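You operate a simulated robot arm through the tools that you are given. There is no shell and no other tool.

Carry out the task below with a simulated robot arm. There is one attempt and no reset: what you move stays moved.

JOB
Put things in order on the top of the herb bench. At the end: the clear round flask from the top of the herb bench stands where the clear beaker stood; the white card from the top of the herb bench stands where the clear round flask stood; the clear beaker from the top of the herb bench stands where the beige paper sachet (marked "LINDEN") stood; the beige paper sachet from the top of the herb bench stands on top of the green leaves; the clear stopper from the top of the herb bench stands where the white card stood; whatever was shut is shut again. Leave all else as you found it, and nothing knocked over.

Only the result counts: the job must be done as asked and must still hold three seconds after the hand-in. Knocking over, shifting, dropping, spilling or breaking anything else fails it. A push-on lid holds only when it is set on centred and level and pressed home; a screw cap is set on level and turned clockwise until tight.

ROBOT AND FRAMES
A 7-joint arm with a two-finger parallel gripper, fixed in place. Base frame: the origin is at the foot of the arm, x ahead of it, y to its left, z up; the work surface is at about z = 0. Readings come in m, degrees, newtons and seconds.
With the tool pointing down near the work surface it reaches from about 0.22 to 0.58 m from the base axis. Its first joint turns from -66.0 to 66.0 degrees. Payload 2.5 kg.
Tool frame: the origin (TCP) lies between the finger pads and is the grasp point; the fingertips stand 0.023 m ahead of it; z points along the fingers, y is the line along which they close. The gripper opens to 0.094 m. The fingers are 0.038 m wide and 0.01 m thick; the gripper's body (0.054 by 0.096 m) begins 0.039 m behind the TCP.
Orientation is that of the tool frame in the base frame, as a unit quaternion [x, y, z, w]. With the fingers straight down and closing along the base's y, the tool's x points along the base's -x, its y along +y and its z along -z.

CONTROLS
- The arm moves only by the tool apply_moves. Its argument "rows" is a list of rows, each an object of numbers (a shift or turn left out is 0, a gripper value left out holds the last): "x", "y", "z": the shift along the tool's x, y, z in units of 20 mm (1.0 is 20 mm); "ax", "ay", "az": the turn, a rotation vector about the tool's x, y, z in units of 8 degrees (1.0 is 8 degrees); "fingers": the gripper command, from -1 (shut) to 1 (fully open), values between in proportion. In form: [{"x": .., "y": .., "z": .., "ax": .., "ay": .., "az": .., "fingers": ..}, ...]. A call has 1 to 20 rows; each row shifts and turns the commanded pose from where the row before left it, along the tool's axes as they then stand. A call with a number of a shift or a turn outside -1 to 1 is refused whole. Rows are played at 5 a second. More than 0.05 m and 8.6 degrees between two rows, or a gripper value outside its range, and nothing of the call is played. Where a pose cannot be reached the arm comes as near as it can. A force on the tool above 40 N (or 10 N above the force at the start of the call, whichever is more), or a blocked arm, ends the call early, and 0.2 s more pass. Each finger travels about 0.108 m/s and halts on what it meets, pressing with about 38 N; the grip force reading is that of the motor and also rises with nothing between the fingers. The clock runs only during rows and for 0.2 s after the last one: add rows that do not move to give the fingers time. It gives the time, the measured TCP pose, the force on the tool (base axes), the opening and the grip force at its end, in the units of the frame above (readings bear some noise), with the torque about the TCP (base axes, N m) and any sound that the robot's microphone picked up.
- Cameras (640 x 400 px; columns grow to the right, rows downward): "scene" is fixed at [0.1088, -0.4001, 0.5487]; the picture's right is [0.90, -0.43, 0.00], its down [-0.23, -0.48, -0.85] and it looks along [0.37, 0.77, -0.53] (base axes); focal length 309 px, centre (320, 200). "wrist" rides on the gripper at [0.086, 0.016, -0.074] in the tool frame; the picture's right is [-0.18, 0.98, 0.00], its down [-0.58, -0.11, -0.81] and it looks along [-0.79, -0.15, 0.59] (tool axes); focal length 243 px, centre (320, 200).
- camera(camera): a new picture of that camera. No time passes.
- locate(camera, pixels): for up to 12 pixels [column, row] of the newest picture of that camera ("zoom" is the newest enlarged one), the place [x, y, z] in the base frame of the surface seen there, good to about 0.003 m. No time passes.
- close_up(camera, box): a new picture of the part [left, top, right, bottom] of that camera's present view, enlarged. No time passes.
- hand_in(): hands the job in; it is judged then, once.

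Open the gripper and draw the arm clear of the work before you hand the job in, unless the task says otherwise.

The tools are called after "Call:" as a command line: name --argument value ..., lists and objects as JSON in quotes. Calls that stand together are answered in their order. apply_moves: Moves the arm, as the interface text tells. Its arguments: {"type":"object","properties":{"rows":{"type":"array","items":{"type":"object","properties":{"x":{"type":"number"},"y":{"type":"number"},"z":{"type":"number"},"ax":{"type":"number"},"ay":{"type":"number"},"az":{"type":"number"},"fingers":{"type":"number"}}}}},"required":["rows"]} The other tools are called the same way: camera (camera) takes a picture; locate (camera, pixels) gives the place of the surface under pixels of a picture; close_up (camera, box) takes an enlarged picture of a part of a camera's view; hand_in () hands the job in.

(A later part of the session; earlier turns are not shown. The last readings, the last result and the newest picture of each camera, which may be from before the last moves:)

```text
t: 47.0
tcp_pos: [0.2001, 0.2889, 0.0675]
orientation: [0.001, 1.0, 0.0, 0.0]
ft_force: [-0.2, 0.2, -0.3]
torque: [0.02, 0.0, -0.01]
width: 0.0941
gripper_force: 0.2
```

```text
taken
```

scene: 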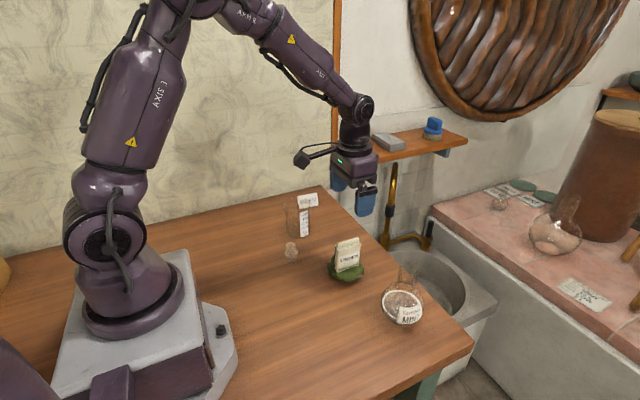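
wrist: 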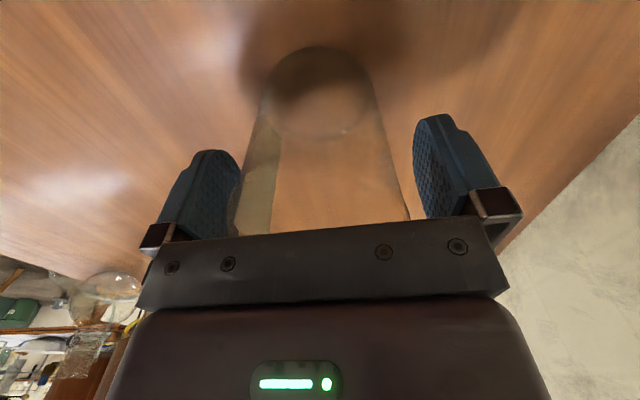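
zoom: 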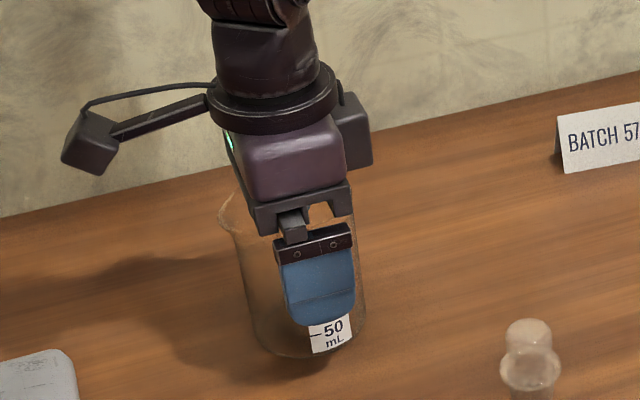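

The beaker stands free between the open fingers. I rise straight up and check.

Call:
apply_moves --rows '[{"z": -0.5}, {"z": -1}, {"z": -1}, {"z": -1}, {"z": -1}, {"z": -1}, {"z": -1}, {"z": -1}, {"z": -1}, {"z": -1}, {}]'

Call:
close_up --camera "scene" --box '[180, 170, 420, 320]'

```text
t: 49.4
tcp_pos: [0.2007, 0.2892, 0.2542]
orientation: [0.0, 1.0, 0.0, 0.0]
ft_force: [-0.3, 0.0, -0.7]
torque: [0.01, 0.02, 0.0]
width: 0.0941
gripper_force: 0.1
```

```text
2.67 times, centred on (300, 245) of scene
```

zoom: 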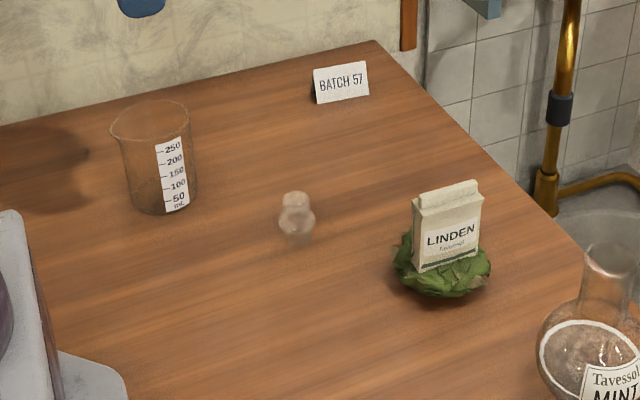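

The beaker stands at the sachet's old place and all else is untouched. I move over toward the flask, at a viewing place short of it.

Call:
apply_moves --rows '[{"x": -0.398, "y": -0.958, "z": -0.115}, {"x": -0.398, "y": -0.958, "z": -0.115}, {"x": -0.398, "y": -0.958, "z": -0.115}, {"x": -0.398, "y": -0.958, "z": -0.115}, {"x": -0.398, "y": -0.958, "z": -0.115}, {"x": -0.398, "y": -0.958, "z": -0.115}, {"x": -0.398, "y": -0.958, "z": -0.115}, {"x": -0.398, "y": -0.958, "z": -0.115}, {"x": -0.398, "y": -0.958, "z": -0.115}, {"x": -0.398, "y": -0.958, "z": -0.115}, {"x": -0.398, "y": -0.958, "z": -0.115}, {"x": -0.398, "y": -0.958, "z": -0.115}, {"x": -0.398, "y": -0.958, "z": -0.115}, {"x": -0.398, "y": -0.958, "z": -0.115}, {"x": -0.398, "y": -0.958, "z": -0.115}, {"x": -0.398, "y": -0.958, "z": -0.115}, {"x": -0.398, "y": -0.958, "z": -0.115}, {"x": -0.398, "y": -0.958, "z": -0.115}, {"x": -0.398, "y": -0.958, "z": -0.115}, {"x": -0.398, "y": -0.958, "z": -0.115}]'

Call:
camera --camera "wrist"

Call:
camera --camera "scene"

```text
t: 53.6
tcp_pos: [0.3605, -0.0955, 0.3018]
orientation: [0.0, 1.0, -0.001, 0.0]
ft_force: [0.6, 0.1, 0.2]
torque: [0.0, 0.01, -0.01]
width: 0.094
gripper_force: 0.1
```

```text
taken
```

wrist: 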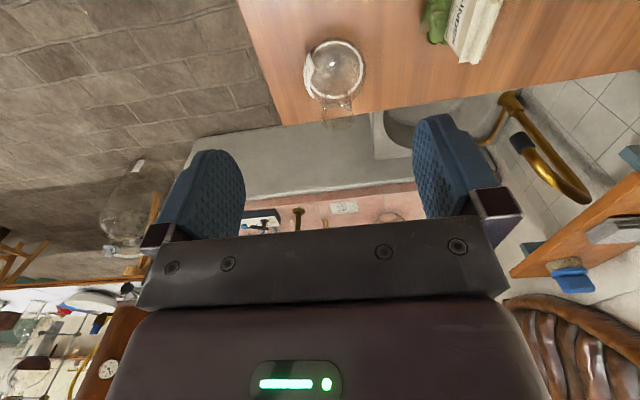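

```text
taken
```

scene: 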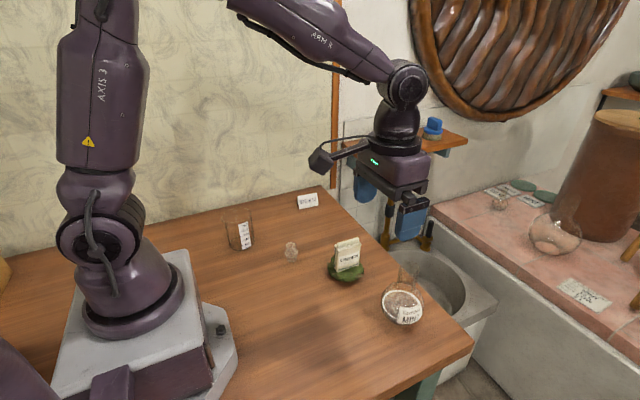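

The flask shows at (333,80) in the wrist view with its neck pointing down the picture toward (335,112). I enlarge it in both views and locate points.

Call:
close_up --camera "wrist" --box '[285, 30, 381, 130]'

Call:
locate --camera "zoom" --pixels '[[150, 150], [340, 140], [250, 60], [250, 150], [180, 80], [320, 80], [220, 310], [280, 310], [200, 330], [290, 330], [245, 380], [245, 340]]'

Call:
close_up --camera "scene" --box '[360, 250, 440, 340]'

Call:
locate --camera "zoom" --pixels '[[210, 130], [330, 150], [220, 170], [320, 190], [270, 190], [180, 280], [420, 300], [200, 400], [350, 400], [280, 430], [260, 440], [300, 300]]'

```text
4.00 times, centred on (333, 80) of wrist
```

zoom: 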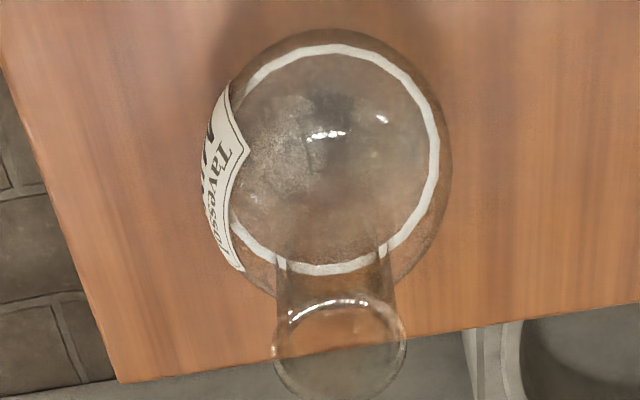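

```text
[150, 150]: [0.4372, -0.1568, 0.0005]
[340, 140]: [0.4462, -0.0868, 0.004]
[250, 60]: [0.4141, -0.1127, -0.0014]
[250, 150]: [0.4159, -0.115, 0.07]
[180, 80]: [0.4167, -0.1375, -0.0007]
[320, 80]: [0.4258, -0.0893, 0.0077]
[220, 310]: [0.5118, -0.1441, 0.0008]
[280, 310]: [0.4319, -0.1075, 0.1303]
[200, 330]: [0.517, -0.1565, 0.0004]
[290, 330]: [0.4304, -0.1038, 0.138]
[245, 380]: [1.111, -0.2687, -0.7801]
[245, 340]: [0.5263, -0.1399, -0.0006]
```

```text
4.44 times, centred on (400, 295) of scene
```

zoom: 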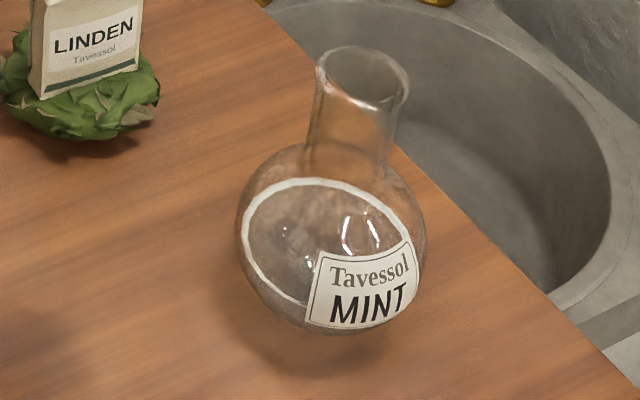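

```text
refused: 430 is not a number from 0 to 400
```

Call:
locate --camera "zoom" --pixels '[[365, 108], [325, 75], [340, 97], [400, 100], [320, 90], [405, 80], [310, 150], [385, 160], [350, 160], [345, 280], [400, 250], [320, 325]]'

Call:
locate --camera "wrist" --pixels '[[323, 107], [330, 106], [340, 105], [350, 107], [322, 112], [354, 112], [323, 95], [350, 95], [304, 70], [364, 70], [333, 38], [308, 90]]'

```text
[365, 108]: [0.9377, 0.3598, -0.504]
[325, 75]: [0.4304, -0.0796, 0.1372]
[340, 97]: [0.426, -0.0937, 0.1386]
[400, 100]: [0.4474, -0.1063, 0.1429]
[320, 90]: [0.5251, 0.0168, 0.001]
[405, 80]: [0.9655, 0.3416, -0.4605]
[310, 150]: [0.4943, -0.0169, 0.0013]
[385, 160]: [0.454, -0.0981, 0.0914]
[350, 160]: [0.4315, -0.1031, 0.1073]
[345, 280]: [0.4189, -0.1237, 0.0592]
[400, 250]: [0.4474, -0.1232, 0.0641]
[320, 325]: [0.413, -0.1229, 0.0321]
```

```text
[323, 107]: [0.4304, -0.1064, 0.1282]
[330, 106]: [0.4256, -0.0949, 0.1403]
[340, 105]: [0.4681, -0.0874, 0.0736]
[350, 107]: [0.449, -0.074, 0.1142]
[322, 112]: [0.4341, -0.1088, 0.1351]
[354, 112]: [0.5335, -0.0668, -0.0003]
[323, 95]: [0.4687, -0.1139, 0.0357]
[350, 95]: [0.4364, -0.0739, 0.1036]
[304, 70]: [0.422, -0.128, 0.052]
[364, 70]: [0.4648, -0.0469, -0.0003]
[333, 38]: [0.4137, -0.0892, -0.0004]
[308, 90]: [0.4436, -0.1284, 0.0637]
```

The neck sides read y -0.1088 and -0.074, the label points fit a ball centred at (0.442, -0.092) with radius 0.0425, and the rim is near z 0.142. I go above it and lower until the tips are just above the rim.

Call:
apply_moves --rows '[{"x": -1, "y": 0.05}, {"x": -1, "y": 0.05}, {"x": -1, "y": 0.05}, {"x": -1, "y": 0.05}, {"x": -0.08}, {}, {"z": 1}, {"z": 1}, {"z": 1}, {"z": 1}, {"z": 1}, {"z": 1}, {"z": 0.4}, {}]'

Call:
close_up --camera "wrist" --box '[240, 0, 440, 150]'

Call:
close_up --camera "scene" --box '[340, 220, 468, 340]'

```text
t: 56.6
tcp_pos: [0.4434, -0.0911, 0.1728]
orientation: [0.0, 1.0, -0.001, -0.001]
ft_force: [-1.1, -0.1, 0.9]
torque: [-0.03, -0.01, 0.03]
width: 0.094
gripper_force: 0.0
```

```text
2.67 times, centred on (340, 75) of wrist
```

zoom: 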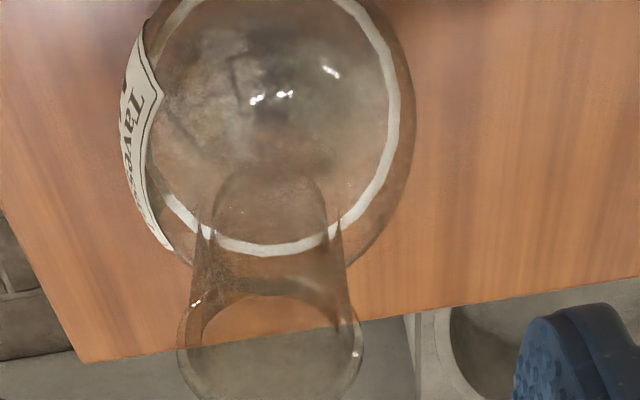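

```text
3.33 times, centred on (404, 280) of scene
```

zoom: 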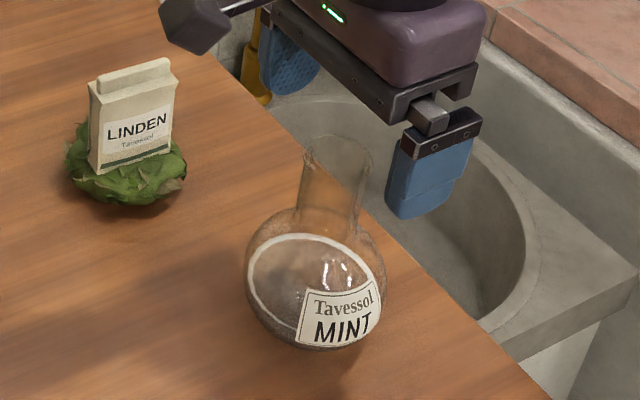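

The rim's widest points lie at wrist columns centred on about 321, matching the gripper's middle. I check its fore-and-aft place with a fuller view.

Call:
close_up --camera "wrist" --box '[256, 80, 384, 180]'

Call:
locate --camera "zoom" --pixels '[[325, 112], [325, 120], [225, 200], [420, 205], [325, 320], [325, 315], [260, 140], [400, 150], [250, 290], [400, 290], [250, 60], [390, 60]]'

```text
4.00 times, centred on (320, 130) of wrist
```

zoom: 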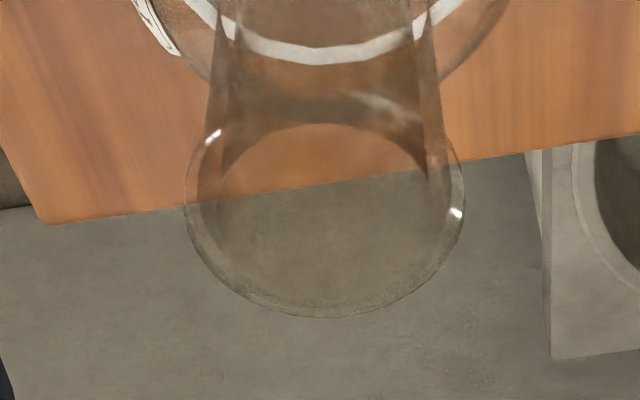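

```text
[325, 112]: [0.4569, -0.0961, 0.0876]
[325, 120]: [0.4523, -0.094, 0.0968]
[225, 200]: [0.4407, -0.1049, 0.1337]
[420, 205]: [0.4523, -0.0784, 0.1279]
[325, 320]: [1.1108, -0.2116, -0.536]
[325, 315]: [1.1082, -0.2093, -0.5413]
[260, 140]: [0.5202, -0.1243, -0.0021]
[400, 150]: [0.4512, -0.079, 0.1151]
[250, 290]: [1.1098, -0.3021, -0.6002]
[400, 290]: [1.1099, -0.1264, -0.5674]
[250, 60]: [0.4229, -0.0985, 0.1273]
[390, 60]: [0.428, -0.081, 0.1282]
```

The rim ellipse (columns 185–463, rows 95–317 of the zoom) fits a rim centred on the TCP within 1 mm, at height 0.137. I lower to z ≈ 0.113 so that the fingers flank the neck above the ball.

Call:
apply_moves --rows '[{"z": 1}, {"z": 1}, {"z": 0.95}, {}]'

Call:
close_up --camera "scene" --box '[340, 220, 468, 340]'

Call:
camera --camera "wrist"

```text
t: 57.6
tcp_pos: [0.4418, -0.0907, 0.1155]
orientation: [0.0, 1.0, 0.001, 0.0]
ft_force: [0.8, 0.0, 0.3]
torque: [0.01, -0.01, 0.05]
width: 0.094
gripper_force: 0.0
```

```text
3.33 times, centred on (404, 280) of scene
```

zoom: 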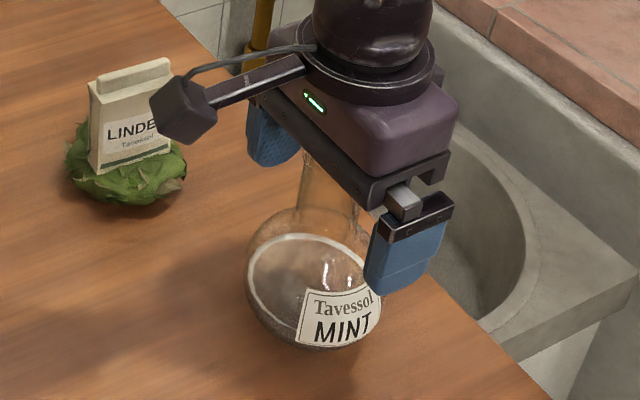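

```text
taken
```

wrist: 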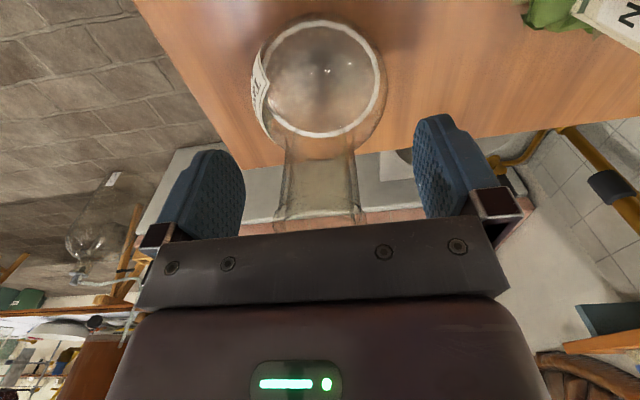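

The neck stands midway between the fingers (columns 285–355). I close in steps.

Call:
apply_moves --rows '[{"fingers": 0.3}, {"fingers": 0}, {"fingers": -0.15}, {"fingers": -0.22}, {"fingers": -0.28}, {}, {}]'

```text
t: 59.2
tcp_pos: [0.4412, -0.0901, 0.1155]
orientation: [0.0, 1.0, 0.0, 0.0]
ft_force: [0.2, 1.0, 0.1]
torque: [0.05, 0.01, 0.03]
width: 0.0348
gripper_force: 1.2
```

Call:
apply_moves --rows '[{"fingers": -0.32}, {}, {}]'

Call:
apply_moves --rows '[{"fingers": -0.38}, {}, {}]'

```text
t: 60.0
tcp_pos: [0.4424, -0.0912, 0.1163]
orientation: [-0.001, 1.0, 0.0, 0.001]
ft_force: [-0.2, -0.2, -0.1]
torque: [0.02, 0.02, -0.01]
width: 0.0341
gripper_force: 37.8
```

```text
t: 60.8
tcp_pos: [0.4413, -0.0902, 0.115]
orientation: [0.0, 1.0, 0.0, 0.001]
ft_force: [-0.2, -0.4, 0.3]
torque: [-0.15, -0.01, 0.0]
width: 0.0343
gripper_force: 38.2
```

The grip holds the neck at width 0.0342 with 38 N. I lift gently and look.

Call:
apply_moves --rows '[{"z": -0.25}, {"z": -0.5}, {"z": -1}, {"z": -1}, {}]'

Call:
close_up --camera "scene" --box '[340, 200, 468, 320]'

```text
t: 62.0
tcp_pos: [0.44, -0.093, 0.1705]
orientation: [0.0, 1.0, 0.0, 0.001]
ft_force: [-0.9, 0.1, -2.4]
torque: [-0.03, -0.02, -0.01]
width: 0.0345
gripper_force: 38.8
```

```text
3.33 times, centred on (404, 260) of scene
```

zoom: 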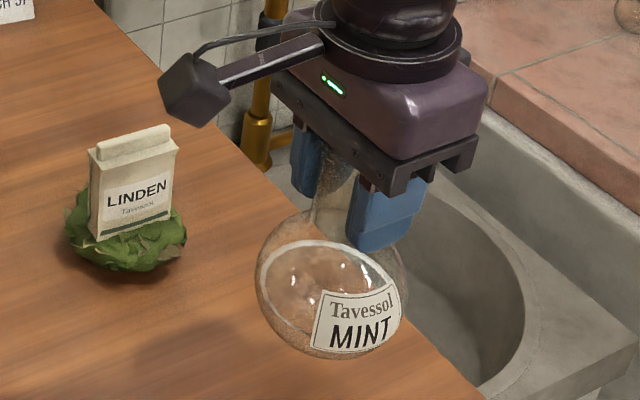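

The flask hangs upright. I lift its base well over the sachet's top before I carry it across.

Call:
apply_moves --rows '[{"z": -1}, {"z": -1}, {"z": -1}, {"z": -1}, {"z": -1}, {"z": -0.25}, {}]'

Call:
apply_moves --rows '[{"x": 0.1, "y": 0.4}, {"x": 0.205, "y": 0.9}, {"x": 0.205, "y": 0.9}, {"x": 0.205, "y": 0.9}, {"x": 0.205, "y": 0.9}, {"x": 0.205, "y": 0.9}, {"x": 0.205, "y": 0.9}, {"x": 0.205, "y": 0.9}, {"x": 0.205, "y": 0.9}, {"x": 0.205, "y": 0.9}, {"x": 0.205, "y": 0.9}, {"x": 0.205, "y": 0.9}, {"x": 0.205, "y": 0.9}, {"x": 0.205, "y": 0.9}, {"x": 0.205, "y": 0.9}, {"x": 0.205, "y": 0.9}, {"x": 0.205, "y": 0.9}, {"x": 0.205, "y": 0.9}, {"x": 0.205, "y": 0.9}, {"x": 0.205, "y": 0.9}]'

Call:
camera --camera "scene"

```text
t: 63.6
tcp_pos: [0.4426, -0.0923, 0.2754]
orientation: [0.0, 1.0, 0.0, 0.0]
ft_force: [1.0, -1.2, -2.1]
torque: [0.04, 0.03, 0.01]
width: 0.0344
gripper_force: 37.7
```

```text
t: 67.8
tcp_pos: [0.3624, 0.2586, 0.275]
orientation: [0.0, 1.0, 0.0, 0.0]
ft_force: [0.5, 0.3, -1.5]
torque: [-0.01, -0.01, 0.0]
width: 0.0345
gripper_force: 38.1
```

```text
taken
```

scene: 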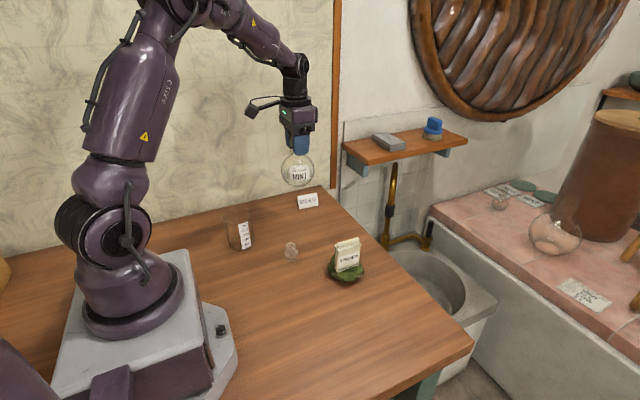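

The flask is at (0.362, 0.259). I correct by a few millimetres to (0.3595, 0.2675) and lower to about 1 cm over the bench.

Call:
apply_moves --rows '[{"x": 0.14, "y": 0.43}, {}, {"z": 1}, {"z": 1}, {"z": 1}, {"z": 1}, {"z": 1}, {"z": 1}, {"z": 1}, {"z": 0.4}, {}]'

Call:
close_up --camera "scene" --box '[230, 170, 358, 260]'

```text
t: 70.2
tcp_pos: [0.3609, 0.268, 0.1275]
orientation: [0.0, 1.0, 0.0, 0.0]
ft_force: [0.3, 0.3, -2.0]
torque: [-0.04, -0.01, -0.01]
width: 0.0343
gripper_force: 37.5
```

```text
4.44 times, centred on (294, 215) of scene
```

zoom: 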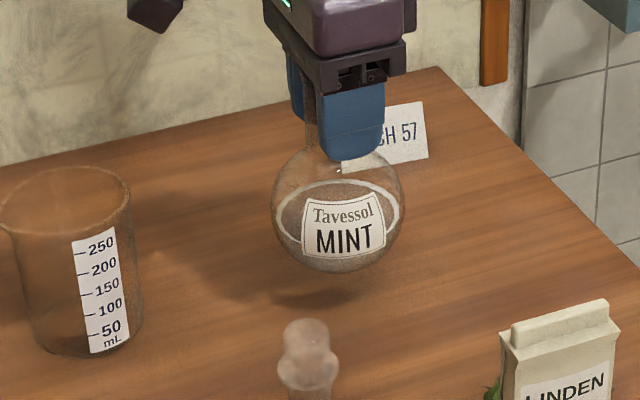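

The flask is about 12 mm above the beaker's old place. I lower in small steps.

Call:
apply_moves --rows '[{"z": 0.2}, {"z": 0.15}, {}]'

Call:
apply_moves --rows '[{"z": 0.1}, {}]'

Call:
apply_moves --rows '[{"z": 0.06}, {}]'

Call:
apply_moves --rows '[{"z": 0.05}, {}]'

```text
t: 71.0
tcp_pos: [0.3589, 0.2675, 0.1204]
orientation: [0.0, 1.0, 0.0, 0.0]
ft_force: [-0.4, -0.5, -1.5]
torque: [0.02, -0.02, 0.01]
width: 0.0344
gripper_force: 37.9
```

```text
t: 71.6
tcp_pos: [0.3599, 0.2679, 0.1191]
orientation: [0.0, 1.0, 0.0, 0.0]
ft_force: [0.2, 0.3, -2.3]
torque: [0.01, 0.0, 0.01]
width: 0.0346
gripper_force: 38.2
```

```text
t: 72.2
tcp_pos: [0.3596, 0.2674, 0.1171]
orientation: [0.0, 1.0, 0.0, 0.001]
ft_force: [-0.6, -0.3, -2.1]
torque: [-0.02, 0.01, -0.01]
width: 0.0347
gripper_force: 37.9
```

```text
t: 72.8
tcp_pos: [0.3591, 0.2682, 0.1159]
orientation: [0.0, 1.0, 0.0, 0.0]
ft_force: [1.4, 0.3, -1.7]
torque: [0.01, 0.0, 0.0]
width: 0.0343
gripper_force: 37.9
```

No contact yet at z 0.116. I take further 1 mm steps, one by one.

Call:
apply_moves --rows '[{"z": 0.05}, {}]'

Call:
apply_moves --rows '[{"z": 0.04}, {}]'

```text
t: 73.4
tcp_pos: [0.3591, 0.2681, 0.1159]
orientation: [0.0, 1.0, 0.001, 0.0]
ft_force: [-1.7, -1.3, 7.5]
torque: [-0.16, 0.17, 0.02]
width: 0.0346
gripper_force: 37.8
```

```text
t: 74.0
tcp_pos: [0.3598, 0.269, 0.1142]
orientation: [0.0, 1.0, 0.001, 0.001]
ft_force: [-2.3, -3.0, 20.3]
torque: [-0.4, 0.39, 0.11]
width: 0.0347
gripper_force: 37.4
```

Contact with 20 N on the bench. I ease up 1 mm and open the fingers in steps.

Call:
apply_moves --rows '[{"z": -0.06}, {}]'

Call:
apply_moves --rows '[{"fingers": -0.25}, {"fingers": -0.22}, {"fingers": -0.15}, {"fingers": 0}, {"fingers": 0.3}, {"fingers": 0.7}, {"fingers": 1}, {}]'

Call:
close_up --camera "scene" --box '[230, 170, 358, 260]'

Call:
camera --camera "wrist"

```text
t: 74.6
tcp_pos: [0.3592, 0.2687, 0.1159]
orientation: [0.0, 1.0, 0.0, 0.001]
ft_force: [2.8, -0.5, 5.8]
torque: [0.04, -0.3, -0.01]
width: 0.0342
gripper_force: 38.3
```

```text
t: 76.4
tcp_pos: [0.3597, 0.268, 0.1153]
orientation: [0.0, 1.0, 0.0, 0.0]
ft_force: [0.3, 0.9, 0.0]
torque: [0.01, -0.04, 0.04]
width: 0.0941
gripper_force: 0.0
```

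```text
4.44 times, centred on (294, 215) of scene
```

zoom: 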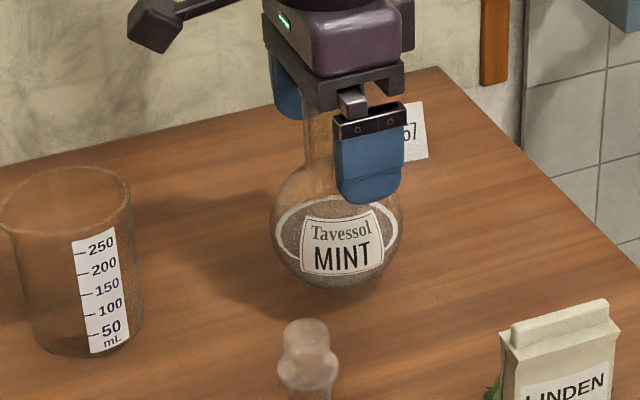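

```text
taken
```

wrist: 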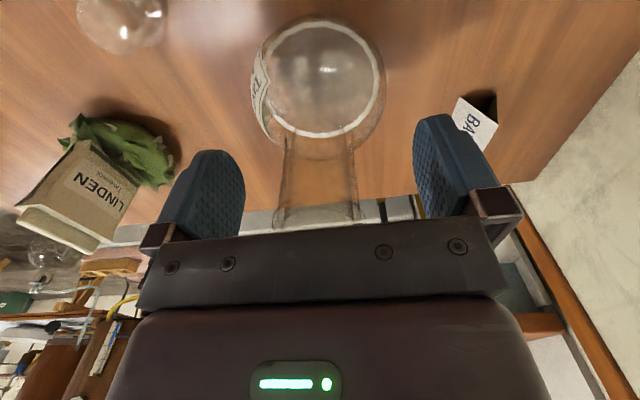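

The flask stands free in the beaker's old place. I rise straight up, then turn to yaw 90° to look at the card.

Call:
apply_moves --rows '[{"z": -0.5}, {"z": -1}, {"z": -1}, {"z": -1}, {"z": -1}, {"z": -1}, {"z": -1}, {"z": -1}, {"z": -1}, {"z": -0.75}, {}]'

Call:
apply_moves --rows '[{"az": -1}, {"az": -1}, {"az": -1}, {"az": -1}, {"az": -1}, {"az": -1}, {"az": -1}, {"az": -1}, {"az": -1}, {"az": -1}, {"az": -1}, {"az": -0.25}, {}]'

Call:
camera --camera "wrist"

Call:
camera --camera "scene"

```text
t: 78.8
tcp_pos: [0.3585, 0.2677, 0.3008]
orientation: [0.0, 1.0, -0.001, 0.0]
ft_force: [0.0, -0.1, -0.5]
torque: [0.02, -0.01, -0.05]
width: 0.0941
gripper_force: 0.1
```

```text
t: 81.6
tcp_pos: [0.3604, 0.268, 0.3018]
orientation: [0.707, -0.707, 0.0, 0.0]
ft_force: [-0.7, 0.0, 0.2]
torque: [-0.02, -0.01, -0.02]
width: 0.0941
gripper_force: 0.0
```

```text
taken
```

wrist: 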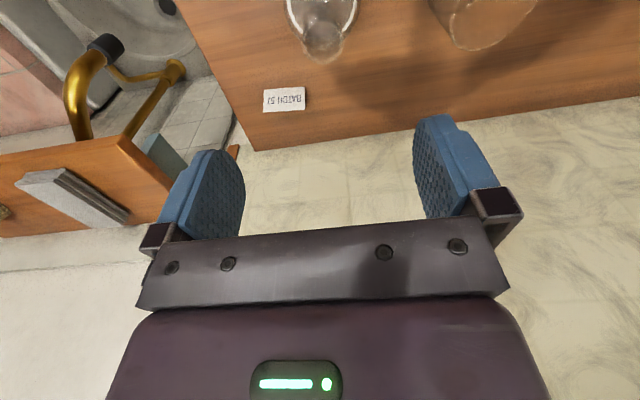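

```text
taken
```

scene: 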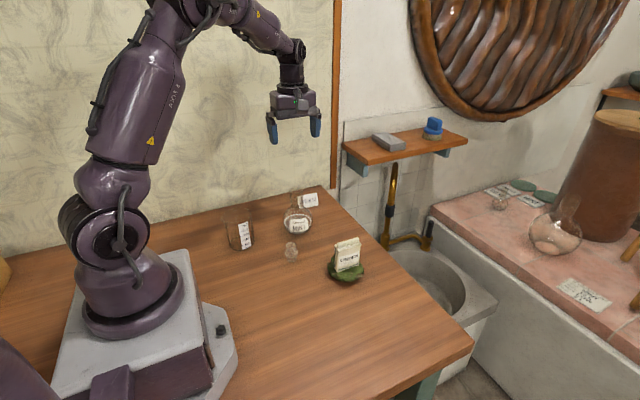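

The card shows at (284,99). I enlarge it and locate its corners, and also the wall and the shelf to know the clearances.

Call:
close_up --camera "wrist" --box '[252, 74, 316, 124]'

Call:
locate --camera "zoom" --pixels '[[120, 120], [510, 110], [110, 250], [510, 240], [300, 115], [300, 240], [300, 180], [120, 180], [510, 180], [130, 255], [520, 220], [300, 247]]'

Call:
locate --camera "wrist" --pixels '[[300, 170], [350, 150], [255, 150], [400, 170], [130, 150], [60, 180], [180, 150], [110, 215], [30, 160], [232, 150], [320, 130], [300, 200]]'

```text
8.00 times, centred on (284, 99) of wrist
```

zoom: 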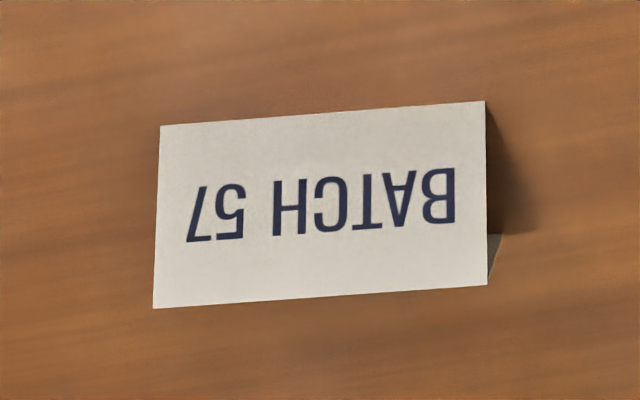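

```text
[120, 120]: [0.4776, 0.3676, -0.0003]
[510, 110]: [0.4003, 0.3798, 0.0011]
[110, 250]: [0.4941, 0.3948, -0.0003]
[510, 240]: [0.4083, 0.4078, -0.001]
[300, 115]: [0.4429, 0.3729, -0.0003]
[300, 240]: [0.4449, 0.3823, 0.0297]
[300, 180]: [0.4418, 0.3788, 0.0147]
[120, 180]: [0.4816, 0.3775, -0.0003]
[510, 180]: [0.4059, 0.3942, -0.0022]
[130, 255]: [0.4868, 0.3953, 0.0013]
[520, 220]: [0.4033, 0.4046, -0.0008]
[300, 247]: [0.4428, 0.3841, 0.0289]
```

```text
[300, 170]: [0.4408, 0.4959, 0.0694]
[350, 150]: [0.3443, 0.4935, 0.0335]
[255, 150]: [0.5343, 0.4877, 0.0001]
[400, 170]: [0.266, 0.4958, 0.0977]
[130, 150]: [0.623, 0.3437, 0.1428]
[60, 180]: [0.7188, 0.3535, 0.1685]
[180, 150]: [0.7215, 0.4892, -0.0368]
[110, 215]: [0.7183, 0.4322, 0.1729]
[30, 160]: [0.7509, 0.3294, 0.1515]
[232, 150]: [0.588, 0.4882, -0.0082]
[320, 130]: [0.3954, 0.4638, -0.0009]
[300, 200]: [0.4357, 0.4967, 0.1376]
```

Call:
locate --camera "zoom" --pixels '[[165, 132], [480, 108], [160, 302], [482, 280], [163, 220], [482, 190], [490, 260], [495, 245], [487, 275], [320, 290], [320, 120], [320, 200]]'

```text
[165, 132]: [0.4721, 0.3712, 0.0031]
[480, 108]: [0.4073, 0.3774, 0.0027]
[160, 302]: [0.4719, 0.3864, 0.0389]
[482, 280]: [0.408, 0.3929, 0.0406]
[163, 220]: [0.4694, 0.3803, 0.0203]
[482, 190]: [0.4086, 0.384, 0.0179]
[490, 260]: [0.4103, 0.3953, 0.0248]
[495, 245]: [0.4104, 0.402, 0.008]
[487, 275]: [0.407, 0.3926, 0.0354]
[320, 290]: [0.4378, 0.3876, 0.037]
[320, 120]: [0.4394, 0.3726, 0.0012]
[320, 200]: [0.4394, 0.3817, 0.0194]
```

The card's ridge runs from (0.472, 0.386) to (0.408, 0.393) at z 0.039, so its centre is (0.440, 0.3885), turned about -5°, 0.062 wide. I turn to yaw 85° and move over it at z ≈ 0.2, checking that the arm reaches there.

Call:
apply_moves --rows '[{"az": 0.65}, {"x": -0.907, "y": -0.494}, {"x": -0.907, "y": -0.494}, {"x": -0.907, "y": -0.494}, {"x": -0.907, "y": -0.494}, {"x": -0.907, "y": -0.494, "z": 0.5}, {"x": -0.907, "y": -0.494, "z": 1}, {"x": -0.907, "y": -0.494, "z": 1}, {"z": 1}, {"z": 1}, {"z": 0.5}, {}]'

Call:
camera --camera "wrist"

Call:
camera --camera "scene"

```text
t: 84.2
tcp_pos: [0.4413, 0.3873, 0.2007]
orientation: [-0.675, 0.738, 0.001, 0.001]
ft_force: [0.7, 0.2, -0.2]
torque: [0.0, -0.03, 0.02]
width: 0.0939
gripper_force: 0.1
```

```text
taken
```

wrist: 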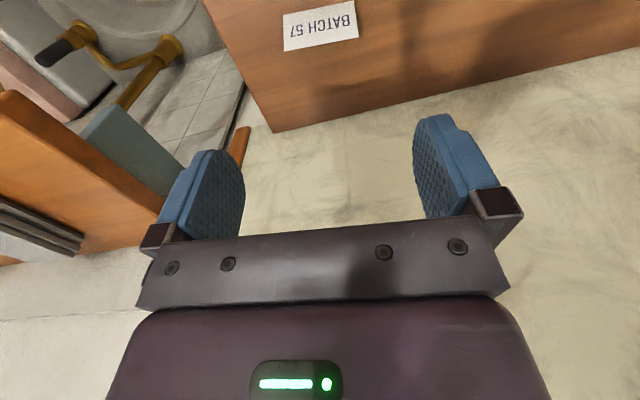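

```text
taken
```

scene: 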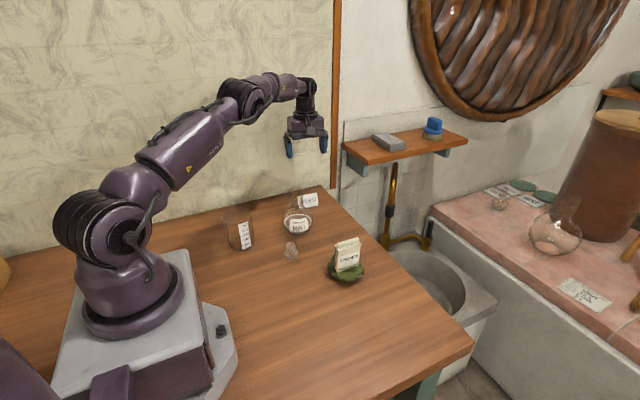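

The arm reaches (0.441, 0.387) with the tool straight down. I lower to z ≈ 0.10 and compare the pose and the view.

Call:
apply_moves --rows '[{"z": 1}, {"z": 1}, {"z": 1}, {"z": 1}, {"z": 1}, {}]'

Call:
close_up --camera "scene" --box '[240, 130, 368, 240]'

Call:
camera --camera "wrist"

```text
t: 85.6
tcp_pos: [0.4396, 0.3867, 0.1008]
orientation: [-0.674, 0.739, -0.001, 0.0]
ft_force: [0.4, 0.2, -0.9]
torque: [0.01, 0.0, -0.01]
width: 0.0941
gripper_force: 0.1
```

```text
3.64 times, centred on (304, 185) of scene
```

zoom: 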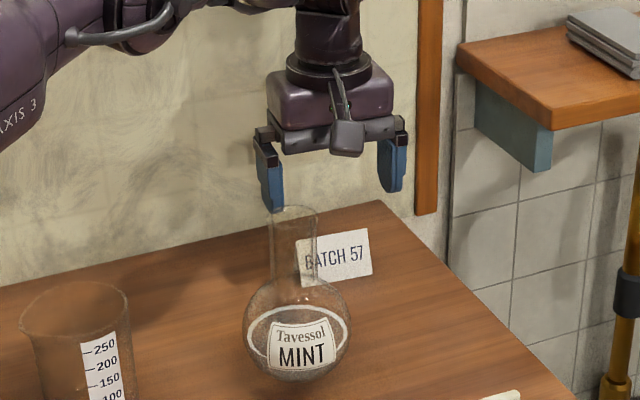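

```text
taken
```

wrist: 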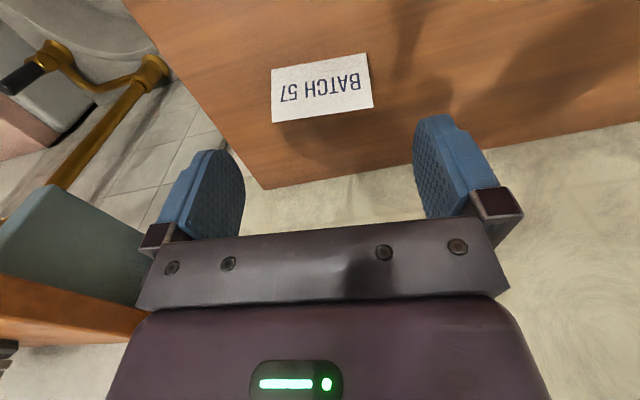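

The card sits midway between the fingers (columns 272–373). I locate its corners again from this nearer view.

Call:
close_up --camera "wrist" --box '[256, 40, 392, 125]'

Call:
locate --camera "wrist" --pixels '[[274, 72], [365, 57], [275, 119], [371, 105], [322, 113], [322, 110], [322, 66], [322, 90], [273, 95], [369, 80], [374, 104], [372, 107]]'

```text
4.71 times, centred on (324, 82) of wrist
```

zoom: 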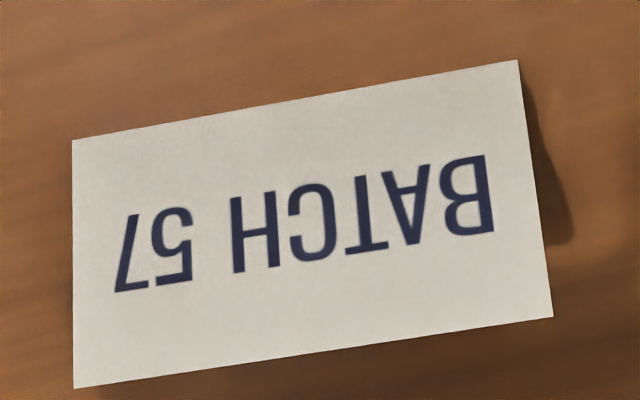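

```text
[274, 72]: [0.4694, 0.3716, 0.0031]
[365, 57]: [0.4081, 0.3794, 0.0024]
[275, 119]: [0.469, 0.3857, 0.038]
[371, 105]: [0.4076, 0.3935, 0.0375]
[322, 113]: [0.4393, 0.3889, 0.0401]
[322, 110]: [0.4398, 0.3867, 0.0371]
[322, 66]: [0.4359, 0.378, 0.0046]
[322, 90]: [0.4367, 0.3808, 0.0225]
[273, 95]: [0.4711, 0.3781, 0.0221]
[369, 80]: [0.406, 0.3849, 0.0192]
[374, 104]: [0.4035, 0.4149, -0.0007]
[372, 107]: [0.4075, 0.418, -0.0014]
```

The ridge now reads (0.469, 0.386) to (0.4076, 0.3935), so the turn is about -7° and the centre (0.4388, 0.389). I make that small correction and lower to z ≈ 0.05.

Call:
apply_moves --rows '[{"az": 0.25}, {"x": -0.12, "y": 0.04}, {}, {"z": 1}, {"z": 1}, {"z": 0.5}, {}]'

Call:
camera --camera "wrist"

Call:
close_up --camera "scene" --box '[240, 150, 368, 240]'

```text
t: 87.2
tcp_pos: [0.4396, 0.3889, 0.0514]
orientation: [-0.661, 0.75, 0.0, 0.0]
ft_force: [0.9, -0.1, 0.0]
torque: [0.02, 0.04, 0.03]
width: 0.094
gripper_force: 0.1
```

```text
taken
```

wrist: 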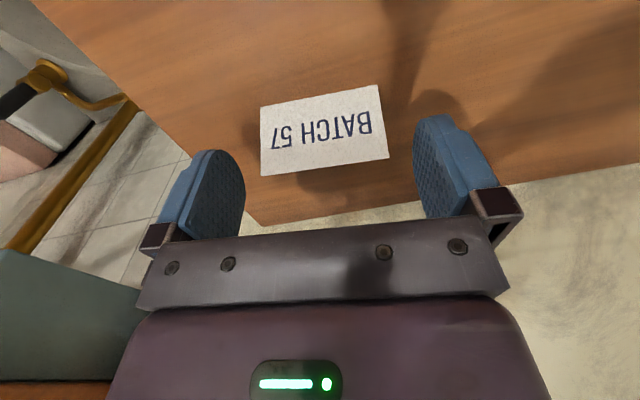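

```text
4.44 times, centred on (304, 195) of scene
```

zoom: 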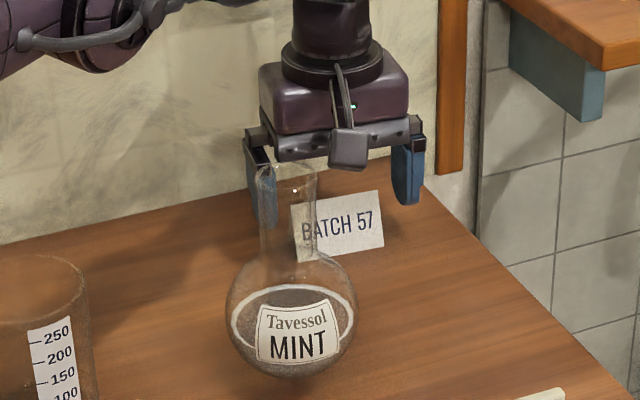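

The pose is reached exactly and the fingers flank the card. I lower to z ≈ 0.032.

Call:
apply_moves --rows '[{"z": 0.5}, {"z": 0.45}, {}]'

Call:
close_up --camera "scene" --box '[240, 150, 368, 240]'

Call:
camera --camera "wrist"

```text
t: 88.0
tcp_pos: [0.44, 0.3897, 0.0317]
orientation: [-0.662, 0.75, 0.0, 0.0]
ft_force: [0.3, -0.2, 0.2]
torque: [-0.03, 0.01, 0.0]
width: 0.0938
gripper_force: 0.0
```

```text
4.44 times, centred on (304, 195) of scene
```

zoom: 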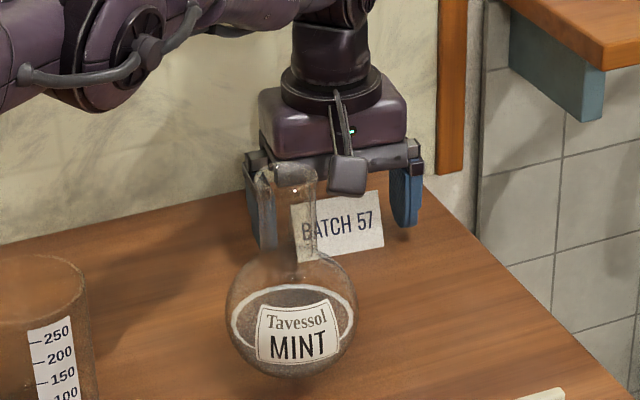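

```text
taken
```

wrist: 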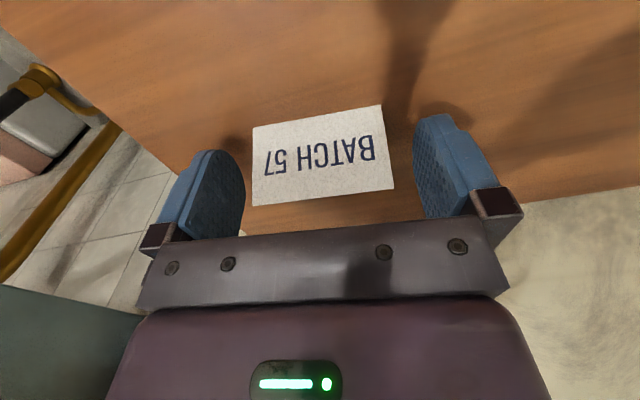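

The card stands between the fingers. I close gently in steps to its width of about 0.062.

Call:
apply_moves --rows '[{"fingers": 0.6}, {"fingers": 0.45}, {"fingers": 0.38}, {"fingers": 0.33}, {}, {}]'

Call:
apply_moves --rows '[{"fingers": 0.3}, {}, {}]'

```text
t: 89.4
tcp_pos: [0.4391, 0.3893, 0.0317]
orientation: [-0.661, 0.75, 0.0, -0.001]
ft_force: [0.1, -0.2, 1.1]
torque: [0.03, -0.02, 0.03]
width: 0.0637
gripper_force: 38.0
```

```text
t: 90.2
tcp_pos: [0.4393, 0.3893, 0.0314]
orientation: [-0.662, 0.75, -0.001, 0.0]
ft_force: [0.3, -0.3, -0.3]
torque: [0.01, 0.01, -0.02]
width: 0.0637
gripper_force: 37.8
```

The fingers halted at 0.0637 with 38 N on the card's ends. I lift by 5 cm and look.

Call:
apply_moves --rows '[{"z": -0.25}, {"z": -0.5}, {"z": -1}, {"z": -1}, {}]'

Call:
close_up --camera "scene" --box '[240, 130, 368, 220]'

Call:
camera --camera "wrist"

```text
t: 91.4
tcp_pos: [0.4388, 0.3898, 0.0874]
orientation: [-0.661, 0.75, 0.0, 0.0]
ft_force: [-0.3, -0.1, -0.9]
torque: [0.0, 0.0, -0.01]
width: 0.0638
gripper_force: 37.9
```

```text
4.44 times, centred on (304, 175) of scene
```

zoom: 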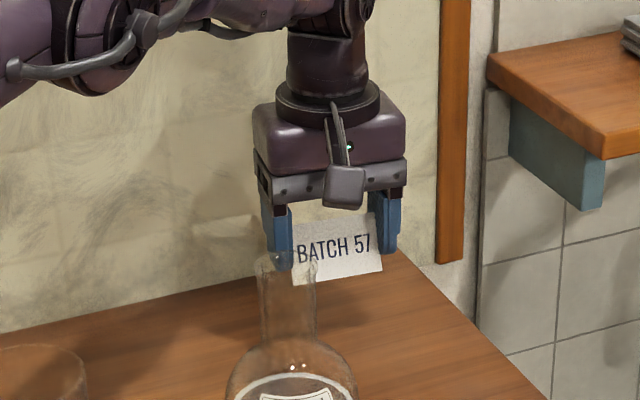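

```text
taken
```

wrist: 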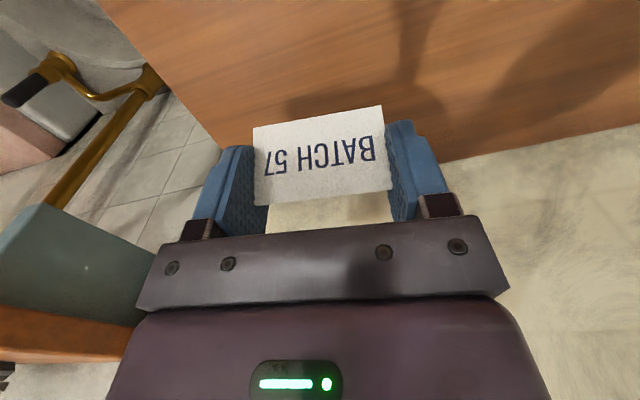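

The card hangs level between the fingers. I lift it to z ≈ 0.22, then carry it along -y toward the flask's old place, clear above the flask and sachet.

Call:
apply_moves --rows '[{"z": -1}, {"z": -1}, {"z": -1}, {"z": -1}, {"z": -1}, {"z": -1}, {"z": -0.65}, {}]'

Call:
apply_moves --rows '[{"x": 0.992, "y": -0.129}, {"x": 0.992, "y": -0.129}, {"x": 0.992, "y": -0.129}, {"x": 0.992, "y": -0.129}, {"x": 0.992, "y": -0.129}, {"x": 0.992, "y": -0.129}, {"x": 0.992, "y": -0.129}, {"x": 0.992, "y": -0.129}, {"x": 0.992, "y": -0.129}, {"x": 0.992, "y": -0.129}, {"x": 0.992, "y": -0.129}, {"x": 0.992, "y": -0.129}, {}]'

Call:
camera --camera "scene"

```text
t: 93.2
tcp_pos: [0.4389, 0.3892, 0.2199]
orientation: [-0.661, 0.751, 0.0, 0.0]
ft_force: [0.3, -0.4, -0.5]
torque: [0.02, 0.01, 0.01]
width: 0.0637
gripper_force: 37.8
```

```text
t: 96.0
tcp_pos: [0.4412, 0.15, 0.2193]
orientation: [-0.661, 0.75, 0.0, 0.0]
ft_force: [0.7, 0.0, -0.2]
torque: [-0.01, -0.01, 0.0]
width: 0.0638
gripper_force: 38.0
```

```text
taken
```

scene: 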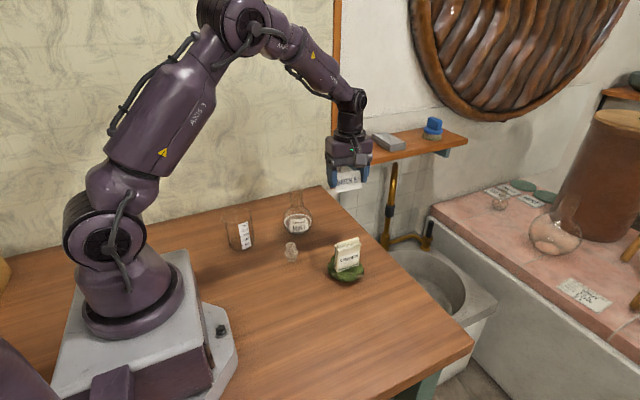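

The card is carried safely and the arm is halfway. I go on with the rest of the way.

Call:
apply_moves --rows '[{"x": 0.992, "y": -0.129}, {"x": 0.992, "y": -0.129}, {"x": 0.992, "y": -0.129}, {"x": 0.992, "y": -0.129}, {"x": 0.992, "y": -0.129}, {"x": 0.992, "y": -0.129}, {"x": 0.992, "y": -0.129}, {"x": 0.992, "y": -0.129}, {"x": 0.992, "y": -0.129}, {"x": 0.992, "y": -0.129}, {"x": 0.992, "y": -0.129}, {"x": 0.992, "y": -0.129}, {}]'

Call:
camera --camera "scene"

```text
t: 98.8
tcp_pos: [0.4409, -0.0909, 0.2212]
orientation: [-0.662, 0.75, 0.0, 0.0]
ft_force: [-0.7, 0.2, 0.2]
torque: [0.02, 0.02, 0.02]
width: 0.0635
gripper_force: 37.5
```

```text
taken
```

scene: 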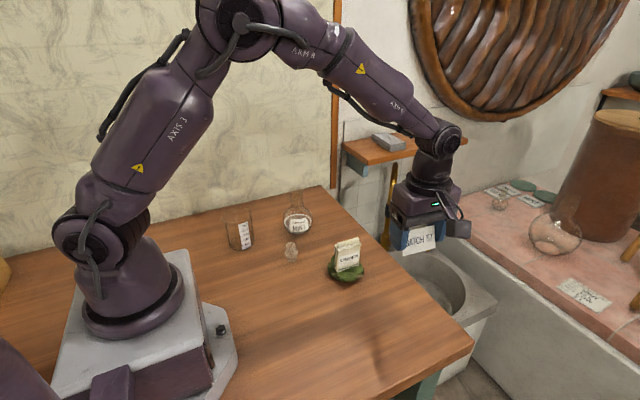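

The card is above the flask's old place at (0.441, -0.091). I lower it to about 1 cm above the bench.

Call:
apply_moves --rows '[{"y": -0.06, "z": 1}, {"z": 1}, {"z": 1}, {"z": 1}, {"z": 1}, {"z": 1}, {"z": 1}, {"z": 1}, {"z": 0.9}, {}]'

Call:
close_up --camera "scene" --box '[330, 220, 478, 350]'

```text
t: 101.0
tcp_pos: [0.4443, -0.0891, 0.0419]
orientation: [-0.661, 0.75, 0.0, 0.0]
ft_force: [0.5, 0.0, -0.1]
torque: [0.02, -0.01, 0.0]
width: 0.0636
gripper_force: 37.9
```

```text
3.08 times, centred on (404, 285) of scene
```

zoom: 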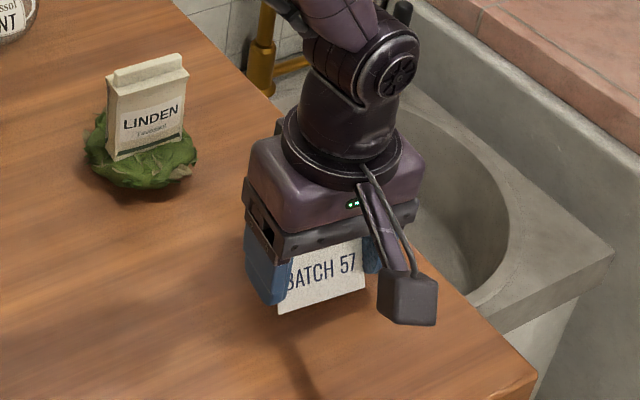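

The card is about 1 cm up. I lower in small steps and watch the force.

Call:
apply_moves --rows '[{"x": 0.06, "z": 0.2}, {"z": 0.15}, {}]'

Call:
apply_moves --rows '[{"z": 0.07}, {}]'

Call:
apply_moves --rows '[{"z": 0.05}, {}]'

Call:
apply_moves --rows '[{"z": 0.04}, {}]'

```text
t: 101.8
tcp_pos: [0.4432, -0.0896, 0.0354]
orientation: [-0.661, 0.75, 0.0, -0.001]
ft_force: [-0.4, -0.2, 0.2]
torque: [-0.03, 0.0, 0.02]
width: 0.0639
gripper_force: 37.8
```

```text
t: 102.4
tcp_pos: [0.4436, -0.0915, 0.0342]
orientation: [-0.661, 0.75, 0.001, 0.0]
ft_force: [-0.1, 0.6, -0.2]
torque: [-0.04, -0.01, 0.0]
width: 0.0637
gripper_force: 37.9
```

```text
t: 103.0
tcp_pos: [0.4435, -0.091, 0.0343]
orientation: [-0.661, 0.75, 0.0, 0.0]
ft_force: [-0.4, 0.2, 0.0]
torque: [-0.02, 0.01, 0.02]
width: 0.0637
gripper_force: 38.0
```

```text
t: 103.6
tcp_pos: [0.4436, -0.0916, 0.0332]
orientation: [-0.661, 0.751, 0.0, 0.0]
ft_force: [0.1, 0.1, 0.2]
torque: [0.02, 0.01, -0.01]
width: 0.0641
gripper_force: 38.4
```

No contact yet at z 0.033. I continue with steps under 1 mm.

Call:
apply_moves --rows '[{"z": 0.04}, {}]'

Call:
apply_moves --rows '[{"z": 0.04}, {}]'

Call:
apply_moves --rows '[{"z": 0.03}, {}]'

```text
t: 104.2
tcp_pos: [0.4431, -0.0903, 0.0311]
orientation: [-0.662, 0.75, 0.0, 0.0]
ft_force: [0.1, 0.3, 2.6]
torque: [0.02, 0.0, -0.02]
width: 0.0638
gripper_force: 38.1
```

```text
t: 104.8
tcp_pos: [0.4439, -0.0906, 0.0311]
orientation: [-0.661, 0.75, 0.0, 0.001]
ft_force: [-1.9, 1.1, 9.9]
torque: [0.07, 0.1, 0.01]
width: 0.0638
gripper_force: 38.2
```

```text
t: 105.4
tcp_pos: [0.4437, -0.0915, 0.0303]
orientation: [-0.662, 0.75, -0.001, 0.001]
ft_force: [-0.4, 2.0, 18.6]
torque: [0.04, 0.17, -0.02]
width: 0.0638
gripper_force: 38.0
```

The card stands on the bench (18 N). I ease up and open in steps.

Call:
apply_moves --rows '[{"z": -0.06}, {}, {"fingers": 0.38}, {"fingers": 0.42}, {"fingers": 0.5}, {"fingers": 0.7}, {"fingers": 1}, {}]'

Call:
camera --camera "wrist"

Call:
close_up --camera "scene" --box '[330, 220, 478, 350]'

```text
t: 107.2
tcp_pos: [0.443, -0.0909, 0.0313]
orientation: [-0.662, 0.75, 0.0, 0.0]
ft_force: [-0.1, -0.6, -0.3]
torque: [0.0, -0.01, 0.01]
width: 0.094
gripper_force: 0.0
```

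```text
taken
```

wrist: 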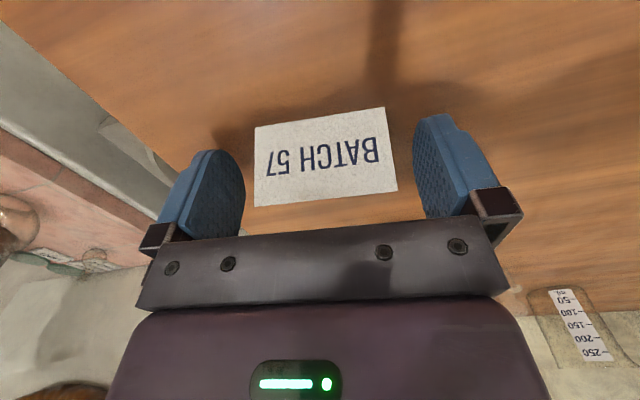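

```text
3.08 times, centred on (404, 285) of scene
```

zoom: 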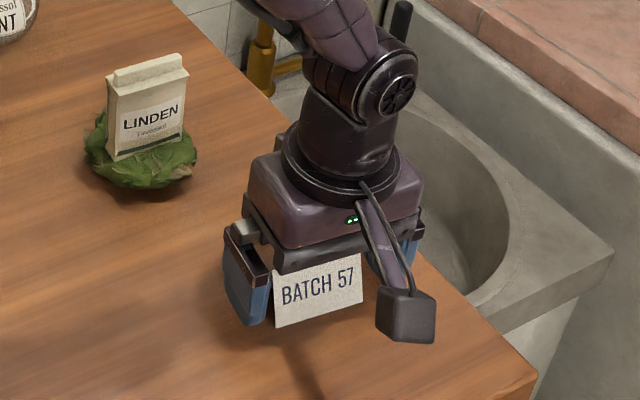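

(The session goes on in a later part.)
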